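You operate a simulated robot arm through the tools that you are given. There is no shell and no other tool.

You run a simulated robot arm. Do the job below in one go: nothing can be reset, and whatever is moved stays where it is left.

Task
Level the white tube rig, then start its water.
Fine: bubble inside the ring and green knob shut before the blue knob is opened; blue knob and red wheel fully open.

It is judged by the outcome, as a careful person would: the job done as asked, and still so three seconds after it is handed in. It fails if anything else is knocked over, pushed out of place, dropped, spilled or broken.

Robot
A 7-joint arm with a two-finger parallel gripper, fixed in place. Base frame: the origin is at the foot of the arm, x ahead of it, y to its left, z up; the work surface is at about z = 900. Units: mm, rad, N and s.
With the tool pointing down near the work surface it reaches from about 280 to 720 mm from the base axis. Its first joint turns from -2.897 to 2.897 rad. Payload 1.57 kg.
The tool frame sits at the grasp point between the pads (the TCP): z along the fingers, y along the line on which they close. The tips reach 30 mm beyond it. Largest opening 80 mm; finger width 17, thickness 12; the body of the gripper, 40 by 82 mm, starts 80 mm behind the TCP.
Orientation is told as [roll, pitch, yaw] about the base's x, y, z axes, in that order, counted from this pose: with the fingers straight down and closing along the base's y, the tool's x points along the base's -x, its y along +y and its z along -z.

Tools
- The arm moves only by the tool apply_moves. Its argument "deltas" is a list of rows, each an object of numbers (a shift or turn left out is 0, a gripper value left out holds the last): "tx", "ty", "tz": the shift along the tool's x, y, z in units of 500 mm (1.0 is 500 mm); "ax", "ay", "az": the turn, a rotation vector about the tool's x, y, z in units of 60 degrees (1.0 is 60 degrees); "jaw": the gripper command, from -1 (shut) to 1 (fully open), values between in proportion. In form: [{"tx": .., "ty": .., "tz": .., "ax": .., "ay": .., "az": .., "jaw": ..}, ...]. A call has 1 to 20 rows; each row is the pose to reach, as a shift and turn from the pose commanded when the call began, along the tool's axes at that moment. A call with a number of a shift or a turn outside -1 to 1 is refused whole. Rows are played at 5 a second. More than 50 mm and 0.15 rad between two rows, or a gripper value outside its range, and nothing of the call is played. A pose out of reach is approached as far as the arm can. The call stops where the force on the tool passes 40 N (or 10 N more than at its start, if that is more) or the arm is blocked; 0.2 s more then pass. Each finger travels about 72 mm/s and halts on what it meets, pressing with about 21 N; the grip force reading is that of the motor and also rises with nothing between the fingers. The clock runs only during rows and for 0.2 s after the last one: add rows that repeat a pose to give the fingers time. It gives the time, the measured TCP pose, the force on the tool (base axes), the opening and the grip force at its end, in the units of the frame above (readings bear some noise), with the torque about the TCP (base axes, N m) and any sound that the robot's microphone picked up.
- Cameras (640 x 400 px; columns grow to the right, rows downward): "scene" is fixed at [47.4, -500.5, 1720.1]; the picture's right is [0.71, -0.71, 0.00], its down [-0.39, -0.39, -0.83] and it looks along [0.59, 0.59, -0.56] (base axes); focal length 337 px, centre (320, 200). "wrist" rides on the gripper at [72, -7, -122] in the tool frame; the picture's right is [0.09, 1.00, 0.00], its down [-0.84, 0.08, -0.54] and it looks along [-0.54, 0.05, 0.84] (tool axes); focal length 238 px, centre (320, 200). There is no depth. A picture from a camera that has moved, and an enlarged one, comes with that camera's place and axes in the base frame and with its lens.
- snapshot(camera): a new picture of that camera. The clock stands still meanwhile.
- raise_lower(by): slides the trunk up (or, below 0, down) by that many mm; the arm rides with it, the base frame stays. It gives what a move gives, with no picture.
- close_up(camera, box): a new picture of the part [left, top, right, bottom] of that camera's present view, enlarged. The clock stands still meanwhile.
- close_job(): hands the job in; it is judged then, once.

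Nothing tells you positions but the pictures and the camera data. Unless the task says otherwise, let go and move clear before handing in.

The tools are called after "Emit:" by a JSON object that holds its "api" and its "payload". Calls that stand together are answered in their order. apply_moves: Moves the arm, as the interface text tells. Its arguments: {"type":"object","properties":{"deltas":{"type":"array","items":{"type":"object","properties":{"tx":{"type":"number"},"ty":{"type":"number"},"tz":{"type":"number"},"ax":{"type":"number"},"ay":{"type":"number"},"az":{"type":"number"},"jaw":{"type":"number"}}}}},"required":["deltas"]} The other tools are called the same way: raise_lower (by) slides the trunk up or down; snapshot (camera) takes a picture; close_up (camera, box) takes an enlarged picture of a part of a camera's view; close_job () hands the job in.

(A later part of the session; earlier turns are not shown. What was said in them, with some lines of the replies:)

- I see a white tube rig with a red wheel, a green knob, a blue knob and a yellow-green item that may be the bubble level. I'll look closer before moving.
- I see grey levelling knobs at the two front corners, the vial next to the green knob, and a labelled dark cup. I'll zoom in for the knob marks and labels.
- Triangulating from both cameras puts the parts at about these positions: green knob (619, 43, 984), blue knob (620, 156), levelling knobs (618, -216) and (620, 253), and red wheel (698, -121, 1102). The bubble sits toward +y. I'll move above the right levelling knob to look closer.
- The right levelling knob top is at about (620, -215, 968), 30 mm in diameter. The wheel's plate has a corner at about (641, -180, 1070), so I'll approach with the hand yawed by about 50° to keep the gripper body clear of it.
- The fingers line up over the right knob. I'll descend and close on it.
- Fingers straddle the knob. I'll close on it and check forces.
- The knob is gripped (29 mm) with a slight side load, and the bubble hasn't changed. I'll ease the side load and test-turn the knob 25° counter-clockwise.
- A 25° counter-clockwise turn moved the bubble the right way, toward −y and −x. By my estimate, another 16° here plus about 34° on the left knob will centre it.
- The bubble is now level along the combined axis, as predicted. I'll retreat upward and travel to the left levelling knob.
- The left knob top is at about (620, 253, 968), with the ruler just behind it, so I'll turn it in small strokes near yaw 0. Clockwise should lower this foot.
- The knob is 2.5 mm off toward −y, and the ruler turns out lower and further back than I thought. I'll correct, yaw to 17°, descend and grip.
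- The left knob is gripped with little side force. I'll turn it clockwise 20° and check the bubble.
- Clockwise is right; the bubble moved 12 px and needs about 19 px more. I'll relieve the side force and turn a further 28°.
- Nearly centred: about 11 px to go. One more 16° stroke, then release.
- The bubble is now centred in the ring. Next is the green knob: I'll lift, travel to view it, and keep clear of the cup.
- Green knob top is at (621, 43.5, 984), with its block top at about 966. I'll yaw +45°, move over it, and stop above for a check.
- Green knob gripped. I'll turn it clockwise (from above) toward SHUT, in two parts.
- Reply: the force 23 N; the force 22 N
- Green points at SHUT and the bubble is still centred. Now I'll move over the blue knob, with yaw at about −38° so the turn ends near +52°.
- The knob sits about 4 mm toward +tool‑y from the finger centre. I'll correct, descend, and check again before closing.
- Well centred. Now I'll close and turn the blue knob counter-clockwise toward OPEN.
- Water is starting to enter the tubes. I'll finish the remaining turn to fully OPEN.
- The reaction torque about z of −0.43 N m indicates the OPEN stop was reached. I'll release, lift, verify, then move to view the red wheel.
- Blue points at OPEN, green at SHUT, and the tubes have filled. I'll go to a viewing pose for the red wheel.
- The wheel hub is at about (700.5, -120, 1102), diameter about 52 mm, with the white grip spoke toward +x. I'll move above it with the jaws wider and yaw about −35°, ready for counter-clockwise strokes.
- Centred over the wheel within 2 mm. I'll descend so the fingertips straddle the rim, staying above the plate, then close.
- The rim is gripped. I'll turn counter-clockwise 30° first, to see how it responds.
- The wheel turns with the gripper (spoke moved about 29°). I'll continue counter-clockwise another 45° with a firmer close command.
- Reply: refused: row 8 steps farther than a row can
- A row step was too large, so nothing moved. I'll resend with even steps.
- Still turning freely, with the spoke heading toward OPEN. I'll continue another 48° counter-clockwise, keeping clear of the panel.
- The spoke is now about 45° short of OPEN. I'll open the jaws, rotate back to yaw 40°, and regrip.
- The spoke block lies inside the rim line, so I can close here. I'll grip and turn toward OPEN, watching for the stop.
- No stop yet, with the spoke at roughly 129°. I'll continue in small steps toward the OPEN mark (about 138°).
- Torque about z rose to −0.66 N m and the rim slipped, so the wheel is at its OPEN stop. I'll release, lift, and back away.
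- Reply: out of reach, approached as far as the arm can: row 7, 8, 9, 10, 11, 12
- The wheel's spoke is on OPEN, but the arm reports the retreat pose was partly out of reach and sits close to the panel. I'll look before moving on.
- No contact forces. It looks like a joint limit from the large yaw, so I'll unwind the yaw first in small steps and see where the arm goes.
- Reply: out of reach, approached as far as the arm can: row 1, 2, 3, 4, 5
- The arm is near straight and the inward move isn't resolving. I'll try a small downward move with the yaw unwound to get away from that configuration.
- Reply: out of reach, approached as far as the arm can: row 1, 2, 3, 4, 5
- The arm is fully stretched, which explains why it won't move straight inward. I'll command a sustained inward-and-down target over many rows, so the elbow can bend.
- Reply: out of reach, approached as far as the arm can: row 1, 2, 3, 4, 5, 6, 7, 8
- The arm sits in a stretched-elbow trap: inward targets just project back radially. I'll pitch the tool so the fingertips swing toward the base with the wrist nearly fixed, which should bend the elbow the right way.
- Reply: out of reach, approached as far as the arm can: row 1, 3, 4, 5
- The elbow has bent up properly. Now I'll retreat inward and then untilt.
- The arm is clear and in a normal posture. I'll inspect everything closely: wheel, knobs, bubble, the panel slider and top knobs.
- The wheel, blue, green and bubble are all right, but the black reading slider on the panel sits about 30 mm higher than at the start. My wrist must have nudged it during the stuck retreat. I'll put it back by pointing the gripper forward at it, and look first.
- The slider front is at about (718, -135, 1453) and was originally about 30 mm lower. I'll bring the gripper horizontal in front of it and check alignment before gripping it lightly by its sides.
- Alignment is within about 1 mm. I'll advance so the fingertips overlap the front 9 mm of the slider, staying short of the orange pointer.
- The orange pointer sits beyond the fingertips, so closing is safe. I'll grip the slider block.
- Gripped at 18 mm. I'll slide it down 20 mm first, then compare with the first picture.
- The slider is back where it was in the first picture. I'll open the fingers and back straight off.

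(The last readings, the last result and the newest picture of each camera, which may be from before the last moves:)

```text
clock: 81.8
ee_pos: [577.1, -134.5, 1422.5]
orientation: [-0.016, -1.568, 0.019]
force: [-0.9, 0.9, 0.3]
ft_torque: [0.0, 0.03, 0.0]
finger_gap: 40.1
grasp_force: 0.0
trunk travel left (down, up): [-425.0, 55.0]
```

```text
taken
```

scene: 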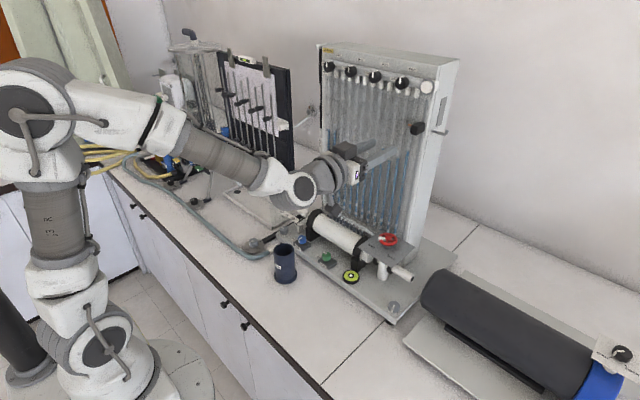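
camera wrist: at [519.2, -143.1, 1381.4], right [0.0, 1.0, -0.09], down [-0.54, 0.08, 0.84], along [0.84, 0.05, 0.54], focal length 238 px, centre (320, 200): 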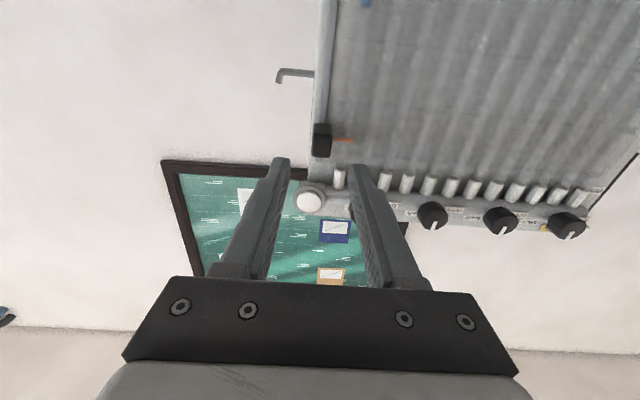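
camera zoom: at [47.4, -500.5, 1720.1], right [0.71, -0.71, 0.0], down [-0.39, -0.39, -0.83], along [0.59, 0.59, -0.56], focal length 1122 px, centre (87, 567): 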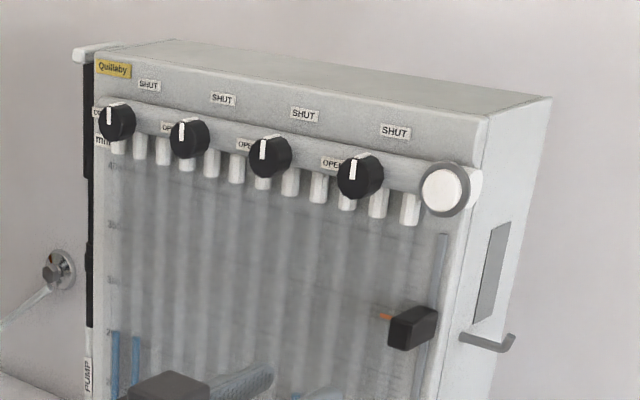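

The slider block and pointer match the first picture. I'll return to tool-down and look at the knobs from above, to confirm green is fully at its SHUT stop.

Emit:
{"api": "apply_moves", "payload": {"deltas": [{"tx": 0.013, "ty": 0.02, "tz": -0.02, "ay": 0.11, "jaw": 0.0}, {"tx": 0.026, "ty": 0.04, "tz": -0.04, "ay": 0.22, "jaw": 0.0}, {"tx": 0.04, "ty": 0.06, "tz": -0.06, "ay": 0.33, "jaw": 0.0}, {"tx": 0.053, "ty": 0.08, "tz": -0.08, "ay": 0.44, "jaw": 0.0}, {"tx": 0.066, "ty": 0.1, "tz": -0.1, "ay": 0.55, "jaw": 0.0}, {"tx": 0.08, "ty": 0.12, "tz": -0.12, "ay": 0.66, "jaw": 0.0}, {"tx": 0.093, "ty": 0.14, "tz": -0.14, "ay": 0.77, "jaw": 0.0}, {"tx": 0.106, "ty": 0.16, "tz": -0.15, "ay": 0.88, "jaw": 0.0}, {"tx": 0.12, "ty": 0.18, "tz": -0.16, "ay": 0.98, "jaw": 0.0}, {"tx": 0.12, "ty": 0.18, "tz": -0.16, "ay": 0.98, "jaw": 0.0}]}}

Emit:
{"api": "snapshot", "payload": {"camera": "scene"}}

```text
clock: 84.0
ee_pos: [497.8, -43.0, 1363.5]
orientation: [0.0, -0.539, 0.001]
force: [-0.3, -0.4, 0.7]
ft_torque: [0.0, 0.03, -0.03]
finger_gap: 40.2
grasp_force: 0.2
trunk travel left (down, up): [-425.0, 55.0]
```

```text
taken
```

scene: 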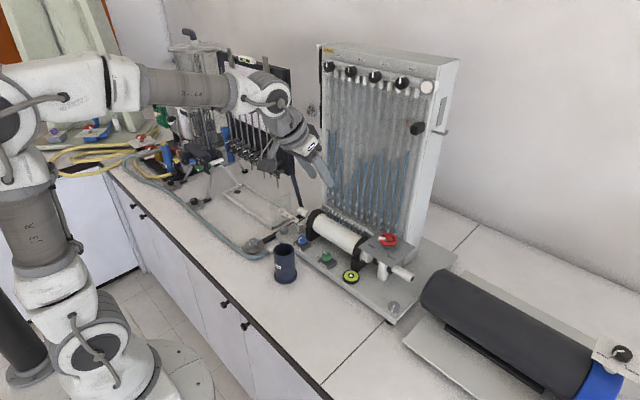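

Emit:
{"api": "apply_moves", "payload": {"deltas": [{"tx": 0.0144, "ty": 0.0377, "tz": 0.0741, "ay": 0.086, "jaw": 0.0}, {"tx": 0.0288, "ty": 0.0753, "tz": 0.1482, "ay": 0.172, "jaw": 0.0}, {"tx": 0.0433, "ty": 0.113, "tz": 0.2223, "ay": 0.258, "jaw": 0.0}, {"tx": 0.0577, "ty": 0.1507, "tz": 0.2963, "ay": 0.343, "jaw": 0.0}, {"tx": 0.0721, "ty": 0.1883, "tz": 0.3704, "ay": 0.429, "jaw": 0.0}, {"tx": 0.0865, "ty": 0.226, "tz": 0.4445, "ay": 0.515, "jaw": 0.0}, {"tx": 0.0865, "ty": 0.226, "tz": 0.4445, "ay": 0.515, "jaw": 0.0}]}}

Emit:
{"api": "snapshot", "payload": {"camera": "wrist"}}

Emit:
{"api": "close_up", "payload": {"camera": "wrist", "box": [260, 120, 420, 200]}}

Emit:
{"api": "close_up", "payload": {"camera": "scene", "box": [310, 240, 350, 270]}}

```text
clock: 85.6
ee_pos: [574.4, 69.1, 1151.3]
orientation: [-0.001, 0.0, 0.002]
force: [0.3, -0.6, -0.5]
ft_torque: [-0.01, 0.0, 0.03]
finger_gap: 39.9
grasp_force: 0.1
trunk travel left (down, up): [-425.0, 55.0]
```

```text
taken
camera wrist: at [503.2, 62.7, 1273.4], right [-0.09, 1.0, 0.0], down [0.84, 0.08, 0.54], along [0.54, 0.05, -0.84], focal length 238 px, centre (320, 200)
```

wrist: 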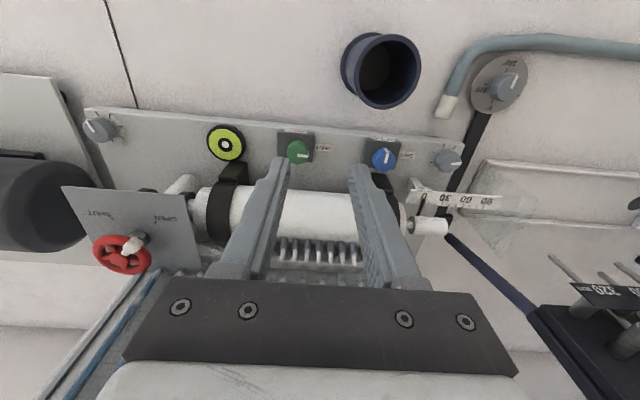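

```text
4.00 times, centred on (340, 160) of wrist
camera zoom: at [503.2, 62.7, 1273.4], right [-0.09, 1.0, 0.0], down [0.84, 0.08, 0.54], along [0.54, 0.05, -0.84], focal length 953 px, centre (240, 360)
```

zoom: 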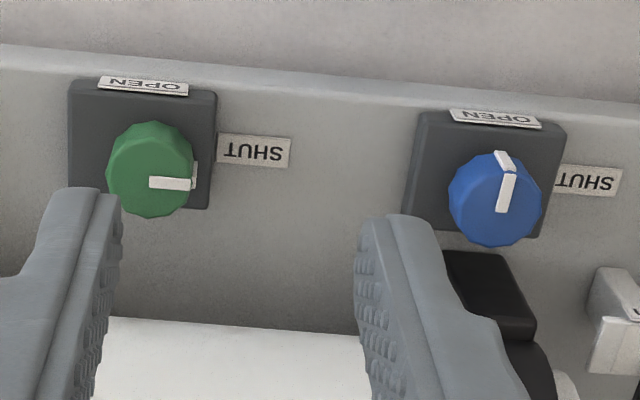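

```text
13.33 times, centred on (330, 255) of scene
camera zoom: at [47.4, -500.5, 1720.1], right [0.71, -0.71, 0.0], down [-0.39, -0.39, -0.83], along [0.59, 0.59, -0.56], focal length 4488 px, centre (187, -533)
```

zoom: 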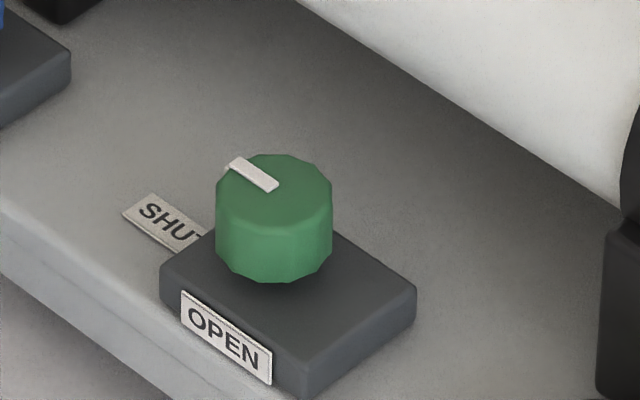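

Green sits on SHUT and blue on OPEN. I'll move well clear and do a final check.

Emit:
{"api": "apply_moves", "payload": {"deltas": [{"tx": 0.03, "ty": -0.01, "tz": -0.06, "jaw": 0.0}, {"tx": 0.08, "ty": -0.03, "tz": -0.11, "jaw": 0.0}, {"tx": 0.13, "ty": -0.06, "tz": -0.16, "jaw": 0.0}, {"tx": 0.18, "ty": -0.09, "tz": -0.21, "jaw": 0.0}, {"tx": 0.22, "ty": -0.12, "tz": -0.26, "jaw": 0.0}, {"tx": 0.28, "ty": -0.138, "tz": -0.3, "jaw": 0.0}, {"tx": 0.34, "ty": -0.138, "tz": -0.34, "jaw": 0.0}, {"tx": 0.34, "ty": -0.138, "tz": -0.34, "jaw": 0.0}]}}

Emit:
{"api": "snapshot", "payload": {"camera": "scene"}}

Emit:
{"api": "snapshot", "payload": {"camera": "wrist"}}

Emit:
{"api": "close_up", "payload": {"camera": "scene", "box": [335, 255, 375, 285]}}

Emit:
{"api": "close_up", "payload": {"camera": "scene", "box": [270, 190, 470, 330]}}

Emit:
{"api": "close_up", "payload": {"camera": "scene", "box": [300, 30, 480, 150]}}

```text
clock: 87.4
ee_pos: [402.2, -1.6, 1319.8]
orientation: [-0.001, 0.0, 0.001]
force: [-0.9, 0.0, 0.7]
ft_torque: [-0.01, -0.03, 0.0]
finger_gap: 39.9
grasp_force: 0.1
trunk travel left (down, up): [-425.0, 55.0]
```

```text
taken
```

scene: 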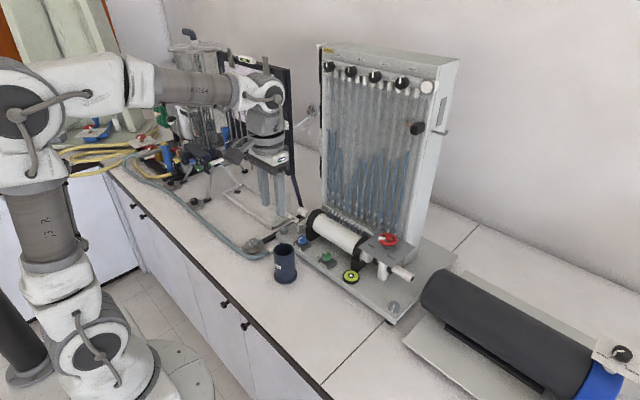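

```text
taken
camera wrist: at [331.5, -9.0, 1442.2], right [-0.09, 1.0, 0.0], down [0.84, 0.08, 0.54], along [0.54, 0.05, -0.84], focal length 238 px, centre (320, 200)
```

wrist: 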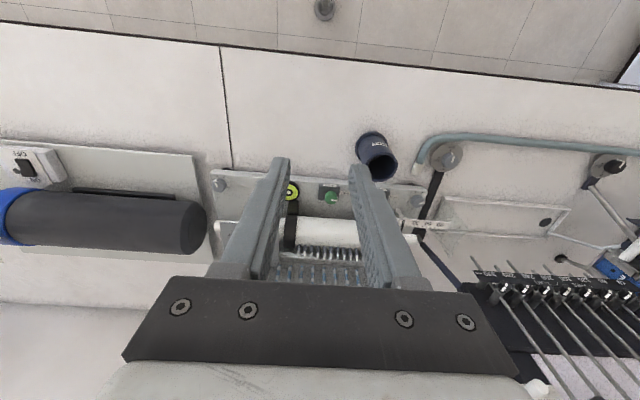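

```text
13.33 times, centred on (355, 270) of scene
camera zoom: at [47.4, -500.5, 1720.1], right [0.71, -0.71, 0.0], down [-0.39, -0.39, -0.83], along [0.59, 0.59, -0.56], focal length 4488 px, centre (-147, -733)
```

zoom: 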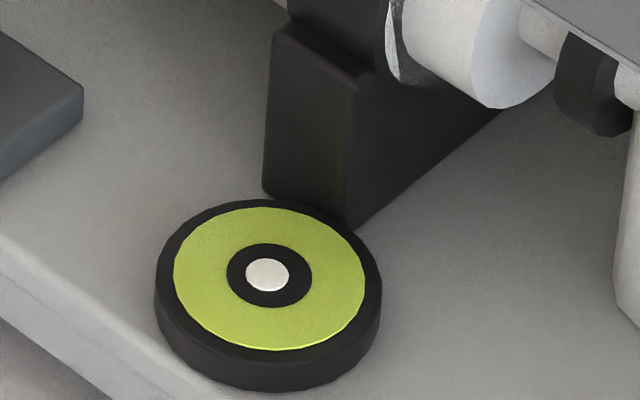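

```text
2.86 times, centred on (370, 260) of scene
camera zoom: at [47.4, -500.5, 1720.1], right [0.71, -0.71, 0.0], down [-0.39, -0.39, -0.83], along [0.59, 0.59, -0.56], focal length 962 px, centre (177, 29)
```

zoom: 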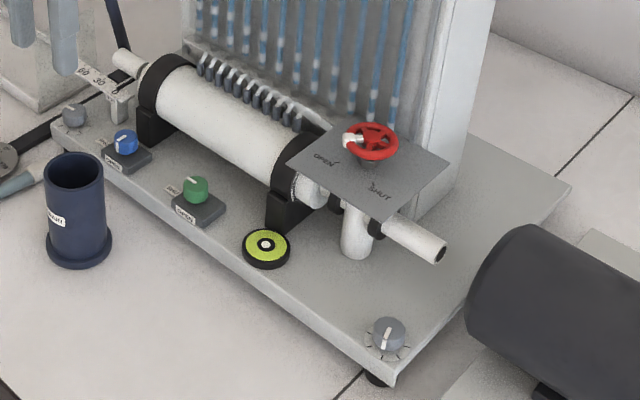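

```text
3.33 times, centred on (390, 90) of scene
camera zoom: at [47.4, -500.5, 1720.1], right [0.71, -0.71, 0.0], down [-0.39, -0.39, -0.83], along [0.59, 0.59, -0.56], focal length 1122 px, centre (87, 567)
```

zoom: 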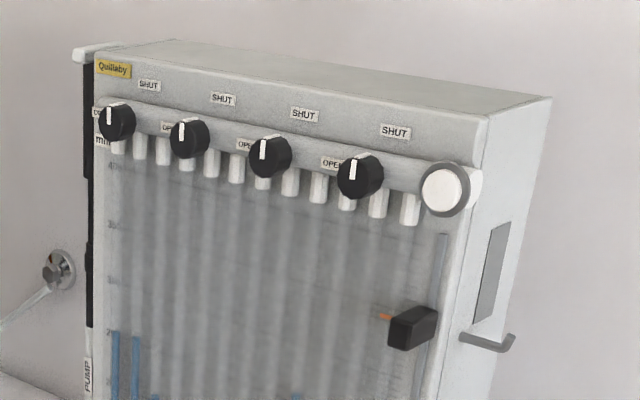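

The bubble is centred, green is shut, and blue and the red wheel are fully open. The tubes show flowing water, the slider and everything else match the start, and the arm is clear. Handing in.

Emit:
{"api": "close_job", "payload": {}}

```text
The job is handed in.
```

The white tube rig is level and its water is running; I've handed the job in.

- **Level:** the bubble is centred inside the ring. It was centred before I touched the green or blue knob and stayed there to the end.
- **Green knob:** turned to SHUT before I opened the blue knob. By eye it sits within about 2–3° of the mark. I did not feel it hit a firm stop the way the other two did.
- **Blue knob:** turned to OPEN until it hit its stop.
- **Red wheel:** turned until it hit its stop, with the white spoke at the OPEN mark.
- **Water:** it rose in the tubes once the blue knob opened.

**Slider nudged and restored:** while backing away from the red wheel, the arm got stuck fully stretched. It appears to have pushed the black reading slider on the panel up by about 30 mm. I gripped the slider and slid it back down, and it now matches its position in the first picture. In the final pictures nothing else looks moved, and the arm is clear of the rig.
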